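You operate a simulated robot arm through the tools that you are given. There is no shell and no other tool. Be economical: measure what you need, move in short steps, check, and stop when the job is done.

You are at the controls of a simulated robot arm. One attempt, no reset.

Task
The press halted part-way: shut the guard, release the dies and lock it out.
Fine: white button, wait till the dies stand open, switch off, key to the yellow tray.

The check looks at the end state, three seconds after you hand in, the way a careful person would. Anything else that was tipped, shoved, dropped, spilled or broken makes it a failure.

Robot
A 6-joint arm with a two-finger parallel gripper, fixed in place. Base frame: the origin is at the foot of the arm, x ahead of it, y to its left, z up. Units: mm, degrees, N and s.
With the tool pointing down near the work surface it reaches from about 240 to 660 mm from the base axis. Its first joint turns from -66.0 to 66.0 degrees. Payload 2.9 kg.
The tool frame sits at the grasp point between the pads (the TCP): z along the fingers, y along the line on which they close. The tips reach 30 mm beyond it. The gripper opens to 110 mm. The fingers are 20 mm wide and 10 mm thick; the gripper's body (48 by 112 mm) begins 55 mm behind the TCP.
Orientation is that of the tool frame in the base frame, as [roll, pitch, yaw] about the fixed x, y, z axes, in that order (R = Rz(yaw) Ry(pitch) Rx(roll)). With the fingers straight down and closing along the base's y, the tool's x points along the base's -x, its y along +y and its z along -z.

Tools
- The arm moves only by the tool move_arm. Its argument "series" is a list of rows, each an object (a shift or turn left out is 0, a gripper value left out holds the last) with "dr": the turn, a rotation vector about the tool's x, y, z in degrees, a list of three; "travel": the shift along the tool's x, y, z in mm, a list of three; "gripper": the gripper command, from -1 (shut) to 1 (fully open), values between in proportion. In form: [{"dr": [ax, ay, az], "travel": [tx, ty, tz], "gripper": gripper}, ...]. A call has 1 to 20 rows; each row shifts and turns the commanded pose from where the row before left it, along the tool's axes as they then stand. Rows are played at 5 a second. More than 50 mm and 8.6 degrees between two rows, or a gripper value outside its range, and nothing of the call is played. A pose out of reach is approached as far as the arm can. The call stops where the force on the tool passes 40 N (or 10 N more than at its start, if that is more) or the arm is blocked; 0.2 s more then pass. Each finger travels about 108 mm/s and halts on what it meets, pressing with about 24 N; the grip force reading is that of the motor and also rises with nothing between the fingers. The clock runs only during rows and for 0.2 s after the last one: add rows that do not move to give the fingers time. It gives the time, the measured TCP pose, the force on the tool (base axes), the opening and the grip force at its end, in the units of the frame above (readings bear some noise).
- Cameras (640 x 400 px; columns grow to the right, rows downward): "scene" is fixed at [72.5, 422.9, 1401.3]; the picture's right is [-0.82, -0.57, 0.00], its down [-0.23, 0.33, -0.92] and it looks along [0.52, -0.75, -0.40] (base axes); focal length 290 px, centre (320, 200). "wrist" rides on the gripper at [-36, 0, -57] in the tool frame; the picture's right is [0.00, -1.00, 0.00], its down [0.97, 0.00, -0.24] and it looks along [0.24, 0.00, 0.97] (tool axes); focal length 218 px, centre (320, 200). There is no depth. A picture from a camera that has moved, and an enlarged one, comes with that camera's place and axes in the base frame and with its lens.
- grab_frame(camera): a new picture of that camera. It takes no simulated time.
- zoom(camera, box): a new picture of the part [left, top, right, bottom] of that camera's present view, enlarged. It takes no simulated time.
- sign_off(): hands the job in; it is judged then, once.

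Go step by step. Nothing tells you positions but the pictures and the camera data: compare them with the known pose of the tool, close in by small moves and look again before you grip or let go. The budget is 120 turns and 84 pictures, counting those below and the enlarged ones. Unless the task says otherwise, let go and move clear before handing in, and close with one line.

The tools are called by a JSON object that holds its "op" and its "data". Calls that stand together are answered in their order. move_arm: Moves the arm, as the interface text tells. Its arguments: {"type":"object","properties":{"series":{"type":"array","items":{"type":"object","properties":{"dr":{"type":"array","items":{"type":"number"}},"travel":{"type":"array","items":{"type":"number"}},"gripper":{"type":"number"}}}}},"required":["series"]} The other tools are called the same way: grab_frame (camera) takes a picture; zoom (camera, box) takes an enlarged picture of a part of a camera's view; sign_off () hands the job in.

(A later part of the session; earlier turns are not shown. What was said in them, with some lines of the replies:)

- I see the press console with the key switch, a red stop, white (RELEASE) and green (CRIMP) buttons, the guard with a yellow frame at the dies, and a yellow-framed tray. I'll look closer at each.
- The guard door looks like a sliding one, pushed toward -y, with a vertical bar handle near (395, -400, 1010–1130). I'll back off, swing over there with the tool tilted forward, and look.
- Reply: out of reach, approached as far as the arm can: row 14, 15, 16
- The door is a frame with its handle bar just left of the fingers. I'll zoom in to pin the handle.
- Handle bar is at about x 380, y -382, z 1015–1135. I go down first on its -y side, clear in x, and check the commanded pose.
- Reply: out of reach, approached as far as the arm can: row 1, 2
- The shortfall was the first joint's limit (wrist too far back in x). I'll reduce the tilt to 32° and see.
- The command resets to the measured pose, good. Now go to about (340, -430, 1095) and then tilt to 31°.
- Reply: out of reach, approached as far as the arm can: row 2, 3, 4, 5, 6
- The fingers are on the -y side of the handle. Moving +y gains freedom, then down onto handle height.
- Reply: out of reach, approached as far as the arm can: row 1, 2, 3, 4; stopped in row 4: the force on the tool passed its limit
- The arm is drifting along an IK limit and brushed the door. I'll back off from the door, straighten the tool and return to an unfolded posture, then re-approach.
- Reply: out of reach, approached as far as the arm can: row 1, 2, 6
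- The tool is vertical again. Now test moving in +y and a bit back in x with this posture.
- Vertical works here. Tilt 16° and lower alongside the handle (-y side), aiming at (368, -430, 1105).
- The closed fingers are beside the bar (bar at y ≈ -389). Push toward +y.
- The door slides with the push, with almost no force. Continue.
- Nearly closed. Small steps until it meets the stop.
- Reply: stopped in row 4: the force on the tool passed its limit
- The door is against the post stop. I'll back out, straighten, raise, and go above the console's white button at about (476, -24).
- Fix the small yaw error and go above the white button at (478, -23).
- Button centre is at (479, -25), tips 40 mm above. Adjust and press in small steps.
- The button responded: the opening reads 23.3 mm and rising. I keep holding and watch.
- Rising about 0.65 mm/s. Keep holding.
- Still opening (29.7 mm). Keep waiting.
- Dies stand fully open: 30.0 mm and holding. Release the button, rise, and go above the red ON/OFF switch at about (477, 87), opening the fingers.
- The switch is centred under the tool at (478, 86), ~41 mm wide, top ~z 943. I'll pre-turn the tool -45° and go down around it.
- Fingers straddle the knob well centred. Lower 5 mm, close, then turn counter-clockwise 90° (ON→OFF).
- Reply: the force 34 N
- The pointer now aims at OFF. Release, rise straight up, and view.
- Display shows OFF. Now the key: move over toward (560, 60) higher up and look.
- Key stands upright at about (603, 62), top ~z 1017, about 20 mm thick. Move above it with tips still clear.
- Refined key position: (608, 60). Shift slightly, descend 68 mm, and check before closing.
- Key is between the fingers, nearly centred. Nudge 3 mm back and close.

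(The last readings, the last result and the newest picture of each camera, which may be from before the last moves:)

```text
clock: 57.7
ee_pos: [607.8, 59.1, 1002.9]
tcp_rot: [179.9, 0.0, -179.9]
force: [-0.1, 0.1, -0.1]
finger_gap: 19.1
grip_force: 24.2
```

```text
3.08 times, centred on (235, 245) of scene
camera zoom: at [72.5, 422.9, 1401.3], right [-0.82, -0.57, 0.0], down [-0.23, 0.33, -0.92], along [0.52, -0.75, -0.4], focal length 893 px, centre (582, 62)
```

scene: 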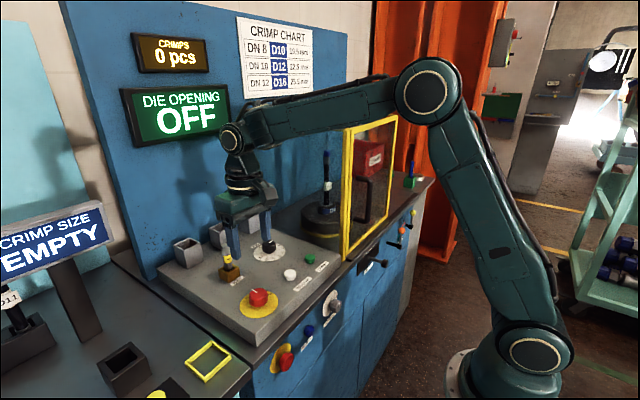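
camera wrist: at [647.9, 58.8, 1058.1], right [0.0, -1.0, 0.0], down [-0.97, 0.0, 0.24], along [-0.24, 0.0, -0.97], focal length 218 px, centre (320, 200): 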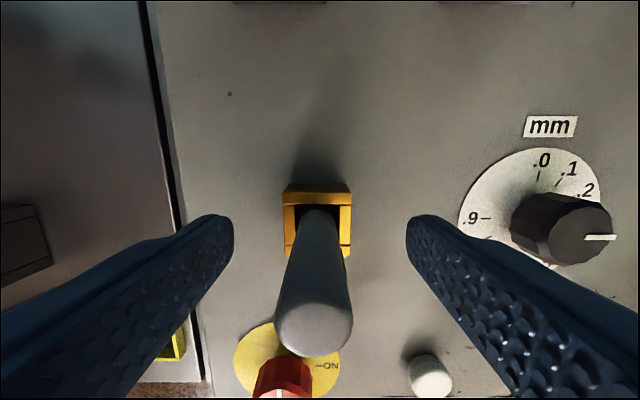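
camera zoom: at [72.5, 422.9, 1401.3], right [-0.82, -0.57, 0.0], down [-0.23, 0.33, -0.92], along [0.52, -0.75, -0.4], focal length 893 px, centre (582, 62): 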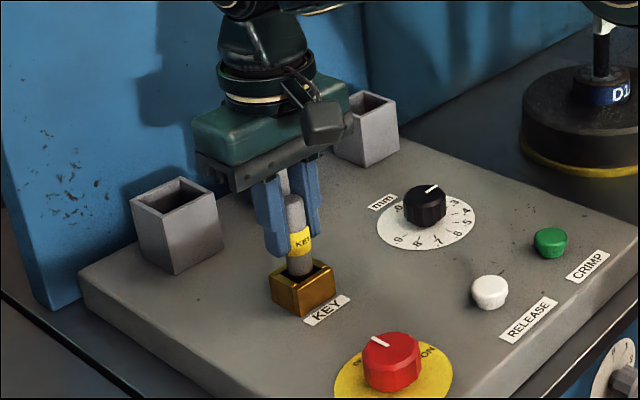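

Gripped at 19 mm. Lift straight up slowly.

{"op": "move_arm", "data": {"series": [{"travel": [0, 0, -10]}, {"travel": [0, 0, -15]}, {"travel": [0, 0, -20]}, {"travel": [0, 0, -25]}, {"travel": [0, 0, -30]}, {}]}}

{"op": "zoom", "data": {"camera": "scene", "box": [160, 140, 320, 310]}}

```text
clock: 59.1
ee_pos: [605.5, 61.2, 1102.9]
tcp_rot: [-180.0, -0.1, -179.9]
force: [0.3, 0.2, -1.5]
finger_gap: 18.8
grip_force: 23.9
```

```text
2.35 times, centred on (240, 225) of scene
camera zoom: at [72.5, 422.9, 1401.3], right [-0.82, -0.57, 0.0], down [-0.23, 0.33, -0.92], along [0.52, -0.75, -0.4], focal length 683 px, centre (508, 141)
```

zoom: 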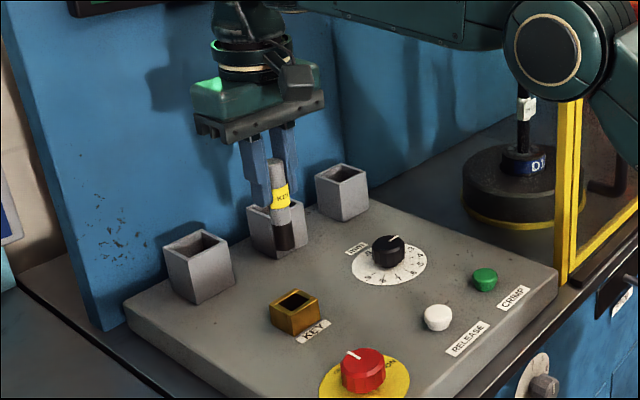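

The key is out, its bottom about 93 mm below the TCP. Carry it over the yellow tray at about (480, 218).

{"op": "move_arm", "data": {"series": [{"travel": [25, 30, 0]}, {"travel": [25, 32, 0]}, {"travel": [25, 32, 0]}, {"travel": [25, 32, 0]}, {"travel": [25, 31, 0]}, {}, {}]}}

{"op": "grab_frame", "data": {"camera": "wrist"}}

{"op": "zoom", "data": {"camera": "scene", "box": [100, 200, 300, 400]}}

```text
clock: 60.7
ee_pos: [481.4, 219.2, 1102.4]
tcp_rot: [180.0, -0.2, -179.9]
force: [0.3, 0.2, -1.3]
finger_gap: 19.1
grip_force: 24.7
```

```text
38 pictures are left
camera wrist: at [518.6, 219.6, 1159.1], right [0.0, -1.0, 0.0], down [-0.97, 0.0, 0.24], along [-0.24, 0.0, -0.97], focal length 218 px, centre (320, 200)
```

wrist: 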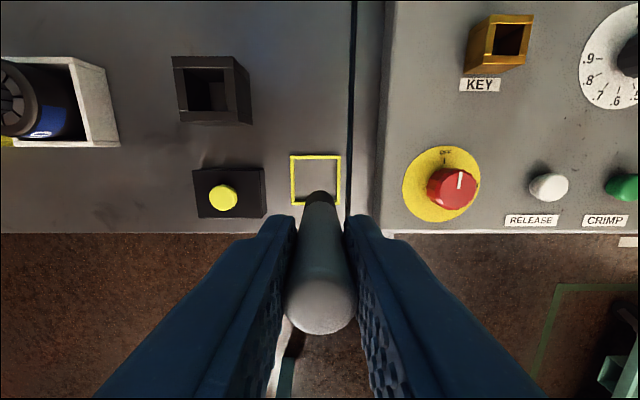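

```text
2.00 times, centred on (200, 300) of scene
camera zoom: at [72.5, 422.9, 1401.3], right [-0.82, -0.57, 0.0], down [-0.23, 0.33, -0.92], along [0.52, -0.75, -0.4], focal length 580 px, centre (560, 0)
```

zoom: 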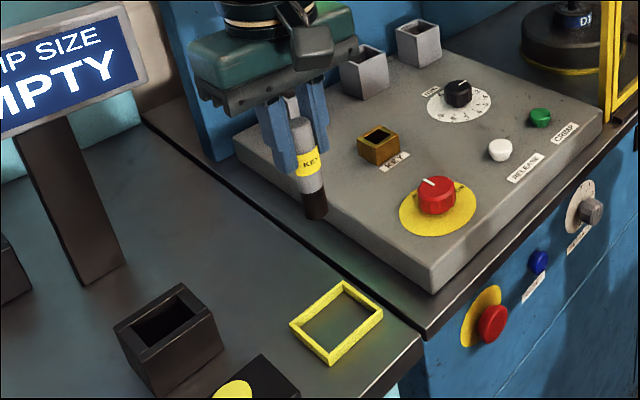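

The tray (about 52 mm inside) resolves to about (477, 226), its floor near z 885. Align and descend 95 mm, then look.

{"op": "move_arm", "data": {"series": [{"travel": [4, 7, 0]}, {"travel": [0, 0, 30]}, {"travel": [0, 0, 30]}, {"travel": [0, 0, 30]}, {}, {}]}}

{"op": "grab_frame", "data": {"camera": "wrist"}}

{"op": "zoom", "data": {"camera": "scene", "box": [150, 250, 290, 400]}}

```text
clock: 62.1
ee_pos: [479.0, 224.9, 1012.0]
tcp_rot: [-179.9, -0.1, -179.9]
force: [0.2, 0.1, -0.3]
finger_gap: 18.9
grip_force: 23.7
```

```text
36 pictures are left
camera wrist: at [516.2, 225.2, 1068.4], right [0.0, -1.0, 0.0], down [-0.97, 0.0, 0.24], along [-0.24, 0.0, -0.97], focal length 218 px, centre (320, 200)
```

wrist: 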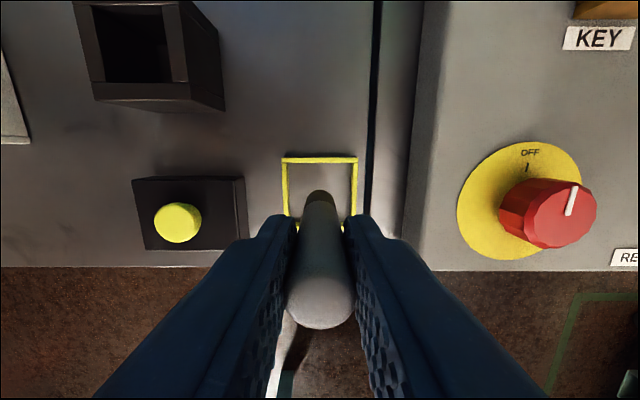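

```text
2.67 times, centred on (220, 325) of scene
camera zoom: at [72.5, 422.9, 1401.3], right [-0.82, -0.57, 0.0], down [-0.23, 0.33, -0.92], along [0.52, -0.75, -0.4], focal length 774 px, centre (587, -133)
```

zoom: 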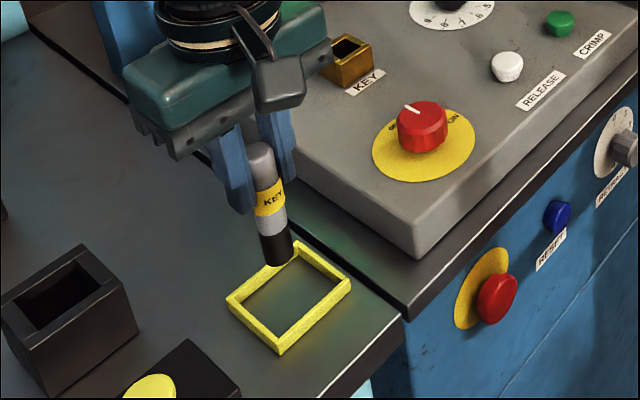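

Key is centred above the tray, about 29 mm to go. Descend 20 mm then in small steps.

{"op": "move_arm", "data": {"series": [{"travel": [0, 0, 10]}, {"travel": [0, 0, 10]}, {}, {}]}}

{"op": "zoom", "data": {"camera": "scene", "box": [170, 300, 260, 390]}}

```text
clock: 63.1
ee_pos: [476.3, 225.1, 994.4]
tcp_rot: [-180.0, -0.1, -179.8]
force: [-0.3, 0.6, -0.7]
finger_gap: 18.9
grip_force: 23.8
```

```text
4.44 times, centred on (215, 345) of scene
camera zoom: at [72.5, 422.9, 1401.3], right [-0.82, -0.57, 0.0], down [-0.23, 0.33, -0.92], along [0.52, -0.75, -0.4], focal length 1290 px, centre (787, -444)
```

zoom: 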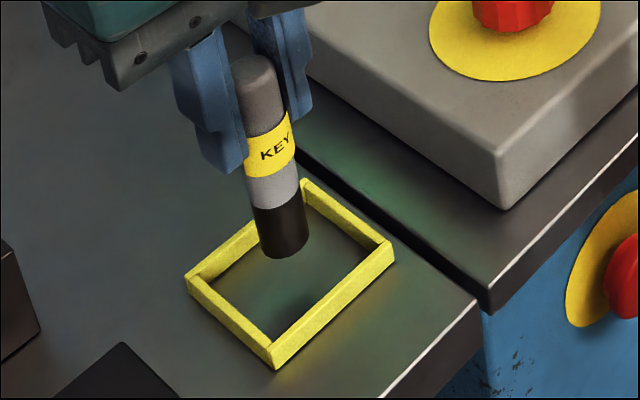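

Inside the rim now, about 10 mm above the floor. Step down gently.

{"op": "move_arm", "data": {"series": [{"travel": [0, 0, 3]}, {"travel": [0, 0, 3]}, {}]}}

{"op": "move_arm", "data": {"series": [{"travel": [0, 0, 1.5]}, {"travel": [0, 0, 1.5]}, {}]}}

{"op": "zoom", "data": {"camera": "scene", "box": [170, 300, 260, 390]}}

```text
clock: 63.9
ee_pos: [478.0, 224.5, 989.0]
tcp_rot: [180.0, -0.1, -179.8]
force: [0.2, -0.2, -0.6]
finger_gap: 18.8
grip_force: 24.0
```

```text
clock: 64.7
ee_pos: [477.4, 223.6, 984.0]
tcp_rot: [-180.0, -0.1, -179.9]
force: [-0.3, 0.1, -1.0]
finger_gap: 18.7
grip_force: 24.4
```

```text
4.44 times, centred on (215, 345) of scene
camera zoom: at [72.5, 422.9, 1401.3], right [-0.82, -0.57, 0.0], down [-0.23, 0.33, -0.92], along [0.52, -0.75, -0.4], focal length 1290 px, centre (787, -444)
```

zoom: 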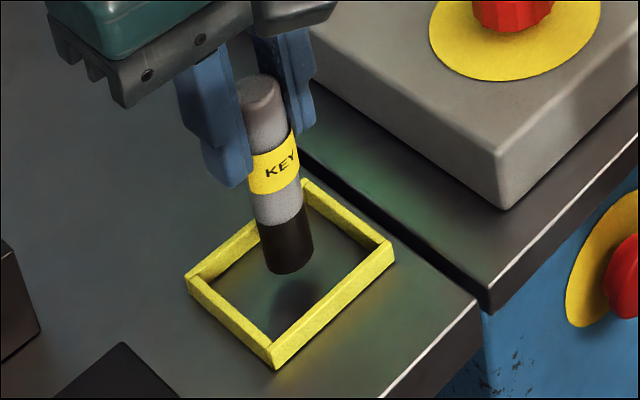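

The shadow shows it is still a few mm above the floor. Continue.

{"op": "move_arm", "data": {"series": [{"travel": [0, 0, 1.5]}, {"travel": [0, 0, 1.5]}, {}]}}

{"op": "move_arm", "data": {"series": [{"travel": [0, 0, 1]}, {"travel": [0, 0, 1]}, {}]}}

{"op": "zoom", "data": {"camera": "scene", "box": [170, 300, 260, 390]}}

```text
clock: 65.5
ee_pos: [475.9, 225.8, 980.9]
tcp_rot: [180.0, 0.0, -179.9]
force: [-0.1, 0.6, -1.7]
finger_gap: 19.0
grip_force: 23.9
```

```text
clock: 66.3
ee_pos: [476.1, 224.6, 979.3]
tcp_rot: [-180.0, -0.1, 180.0]
force: [-0.6, 1.0, -1.1]
finger_gap: 18.9
grip_force: 24.3
```

```text
4.44 times, centred on (215, 345) of scene
camera zoom: at [72.5, 422.9, 1401.3], right [-0.82, -0.57, 0.0], down [-0.23, 0.33, -0.92], along [0.52, -0.75, -0.4], focal length 1290 px, centre (787, -444)
```

zoom: 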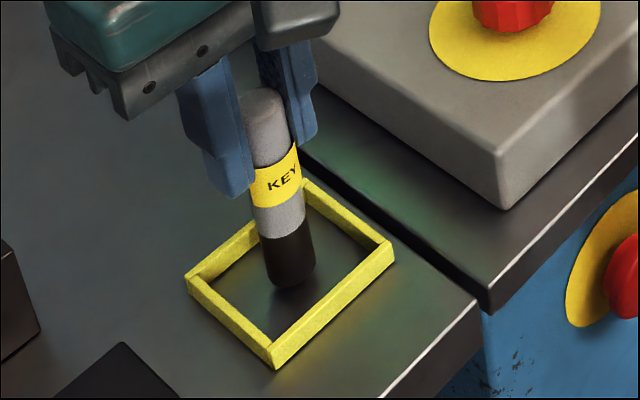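

Almost touching. One-mm steps, reading the force.

{"op": "move_arm", "data": {"series": [{"travel": [0, 0, 1]}, {"travel": [0, 0, 1]}, {}]}}

{"op": "move_arm", "data": {"series": [{"travel": [0, 0, 1]}, {}]}}

{"op": "zoom", "data": {"camera": "scene", "box": [190, 320, 240, 370]}}

```text
clock: 67.1
ee_pos: [477.4, 225.1, 976.7]
tcp_rot: [180.0, -0.1, -179.9]
force: [0.3, 0.4, -1.1]
finger_gap: 19.1
grip_force: 24.1
```

```text
clock: 67.7
ee_pos: [477.4, 223.7, 978.1]
tcp_rot: [179.9, -0.1, -179.9]
force: [0.3, -0.3, -0.9]
finger_gap: 19.0
grip_force: 24.5
```

```text
8.00 times, centred on (215, 345) of scene
camera zoom: at [72.5, 422.9, 1401.3], right [-0.82, -0.57, 0.0], down [-0.23, 0.33, -0.92], along [0.52, -0.75, -0.4], focal length 2321 px, centre (1160, -960)
```

zoom: 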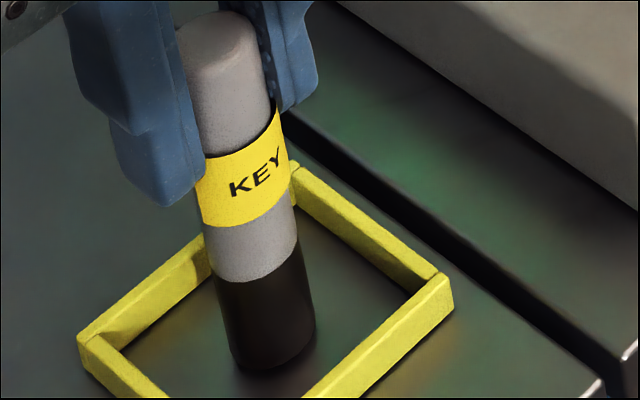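

Very close to the floor now. A few more mm-steps until the force reading turns positive.

{"op": "move_arm", "data": {"series": [{"travel": [0, 0, 1]}, {}]}}

{"op": "move_arm", "data": {"series": [{"travel": [0, 0, 1]}, {}]}}

{"op": "zoom", "data": {"camera": "scene", "box": [190, 330, 240, 380]}}

```text
clock: 68.3
ee_pos: [477.7, 223.7, 974.6]
tcp_rot: [179.9, -0.1, -179.8]
force: [0.0, -0.4, -1.0]
finger_gap: 19.0
grip_force: 23.8
```

```text
clock: 68.9
ee_pos: [477.1, 223.9, 974.6]
tcp_rot: [179.8, -0.1, 180.0]
force: [-0.3, -2.2, 8.0]
finger_gap: 19.2
grip_force: 24.1
```

```text
8.00 times, centred on (215, 355) of scene
camera zoom: at [72.3, 422.8, 1401.3], right [-0.82, -0.57, 0.0], down [-0.23, 0.33, -0.92], along [0.52, -0.75, -0.4], focal length 2321 px, centre (1160, -1040)
```

zoom: 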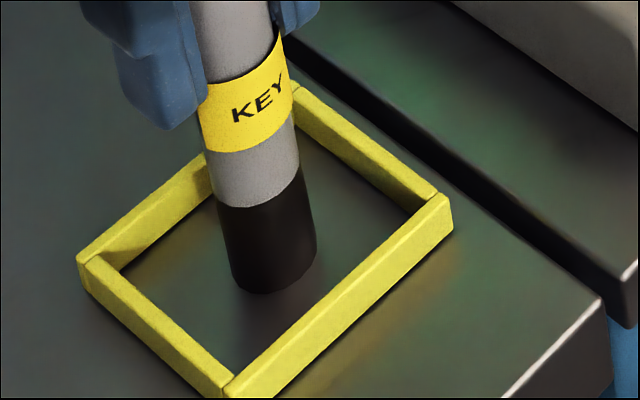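

Contact felt (8 N). Ease up 0.5 mm and open slowly.

{"op": "move_arm", "data": {"series": [{"travel": [0, 0, -0.5]}, {}, {"gripper": -0.6}, {"gripper": -0.55}, {"gripper": -0.5}, {"gripper": -0.4}, {"gripper": -0.2}, {"gripper": 0.1}, {}]}}

{"op": "zoom", "data": {"camera": "scene", "box": [170, 300, 260, 390]}}

{"op": "grab_frame", "data": {"camera": "wrist"}}

```text
clock: 70.9
ee_pos: [476.9, 224.2, 974.2]
tcp_rot: [-180.0, -0.1, -179.9]
force: [0.0, -0.2, -0.8]
finger_gap: 60.4
grip_force: 0.1
```

```text
4.44 times, centred on (215, 345) of scene
camera zoom: at [72.5, 422.9, 1401.3], right [-0.82, -0.57, 0.0], down [-0.23, 0.33, -0.92], along [0.52, -0.75, -0.4], focal length 1290 px, centre (787, -444)
```

zoom: 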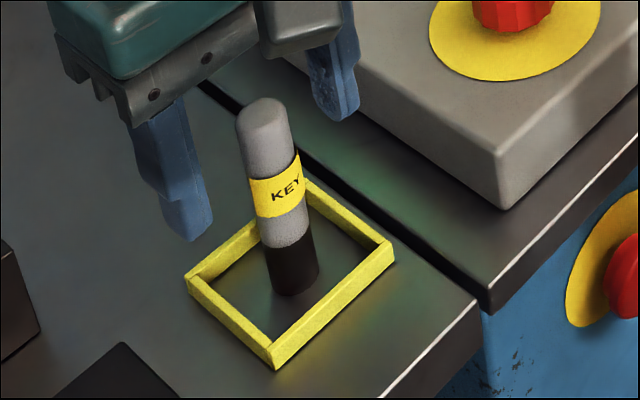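

```text
28 pictures are left
camera wrist: at [514.7, 223.8, 1030.3], right [0.0, -1.0, 0.0], down [-0.97, 0.0, 0.24], along [-0.24, 0.0, -0.97], focal length 218 px, centre (320, 200)
```

wrist: 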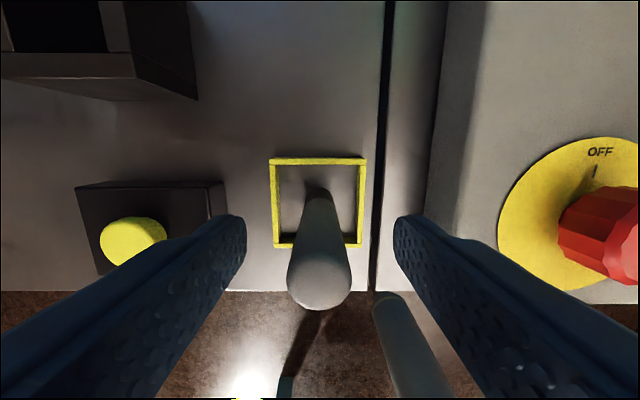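

The key stands upright inside the tray. Rise straight up, well clear, and check everything.

{"op": "move_arm", "data": {"series": [{"travel": [0, 0, -20]}, {"travel": [0, 0, -30]}, {"travel": [0, 0, -40]}, {"travel": [0, 0, -40]}, {"travel": [0, 0, -40]}, {"travel": [30, 0, -30]}, {"travel": [30, -30, 0]}, {"travel": [20, -40, 0]}, {"travel": [20, -40, 0]}, {}]}}

{"op": "grab_frame", "data": {"camera": "scene"}}

{"op": "zoom", "data": {"camera": "scene", "box": [240, 80, 450, 280]}}

{"op": "zoom", "data": {"camera": "scene", "box": [150, 200, 350, 400]}}

```text
clock: 73.1
ee_pos: [378.4, 112.3, 1171.4]
tcp_rot: [179.9, -0.1, -179.9]
force: [-0.2, 0.6, -0.4]
finger_gap: 60.3
grip_force: 0.0
```

```text
27 pictures are left
```

scene: 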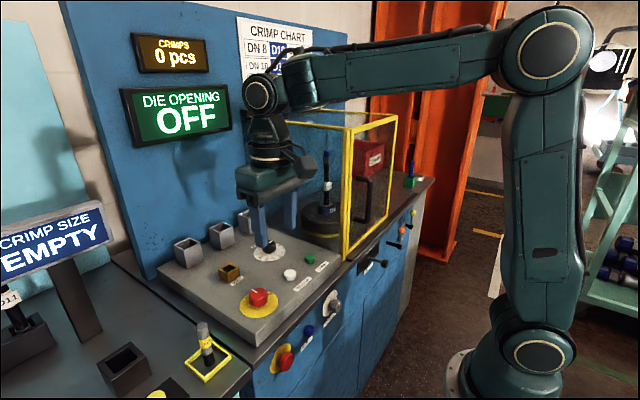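

```text
2.00 times, centred on (345, 180) of scene
camera zoom: at [72.4, 422.8, 1401.3], right [-0.82, -0.57, 0.0], down [-0.23, 0.33, -0.92], along [0.52, -0.75, -0.4], focal length 580 px, centre (270, 240)
```

zoom: 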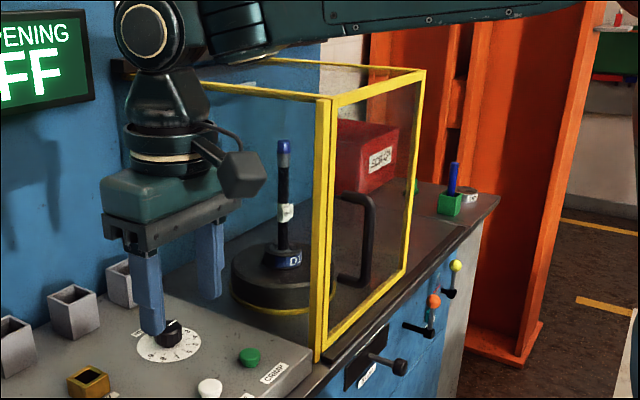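

```text
2.00 times, centred on (250, 300) of scene
camera zoom: at [72.4, 422.8, 1401.3], right [-0.82, -0.57, 0.0], down [-0.23, 0.33, -0.92], along [0.52, -0.75, -0.4], focal length 580 px, centre (460, 0)
```

zoom: 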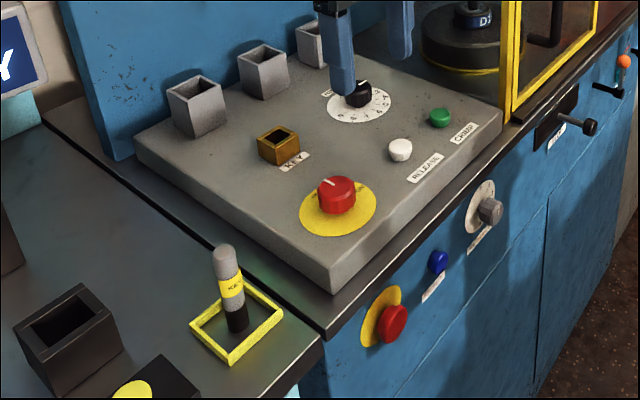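

Guard shut against its post, display OFF with the dies opened to 30.0 mm beforehand, key upright in the yellow tray, and arm clear. Handing in.

{"op": "sign_off", "data": {}}

```text
The job is handed in.
```

The guard is shut, the dies opened to 30.0 mm, the switch is at OFF, and the key is standing in the yellow tray with the arm clear.
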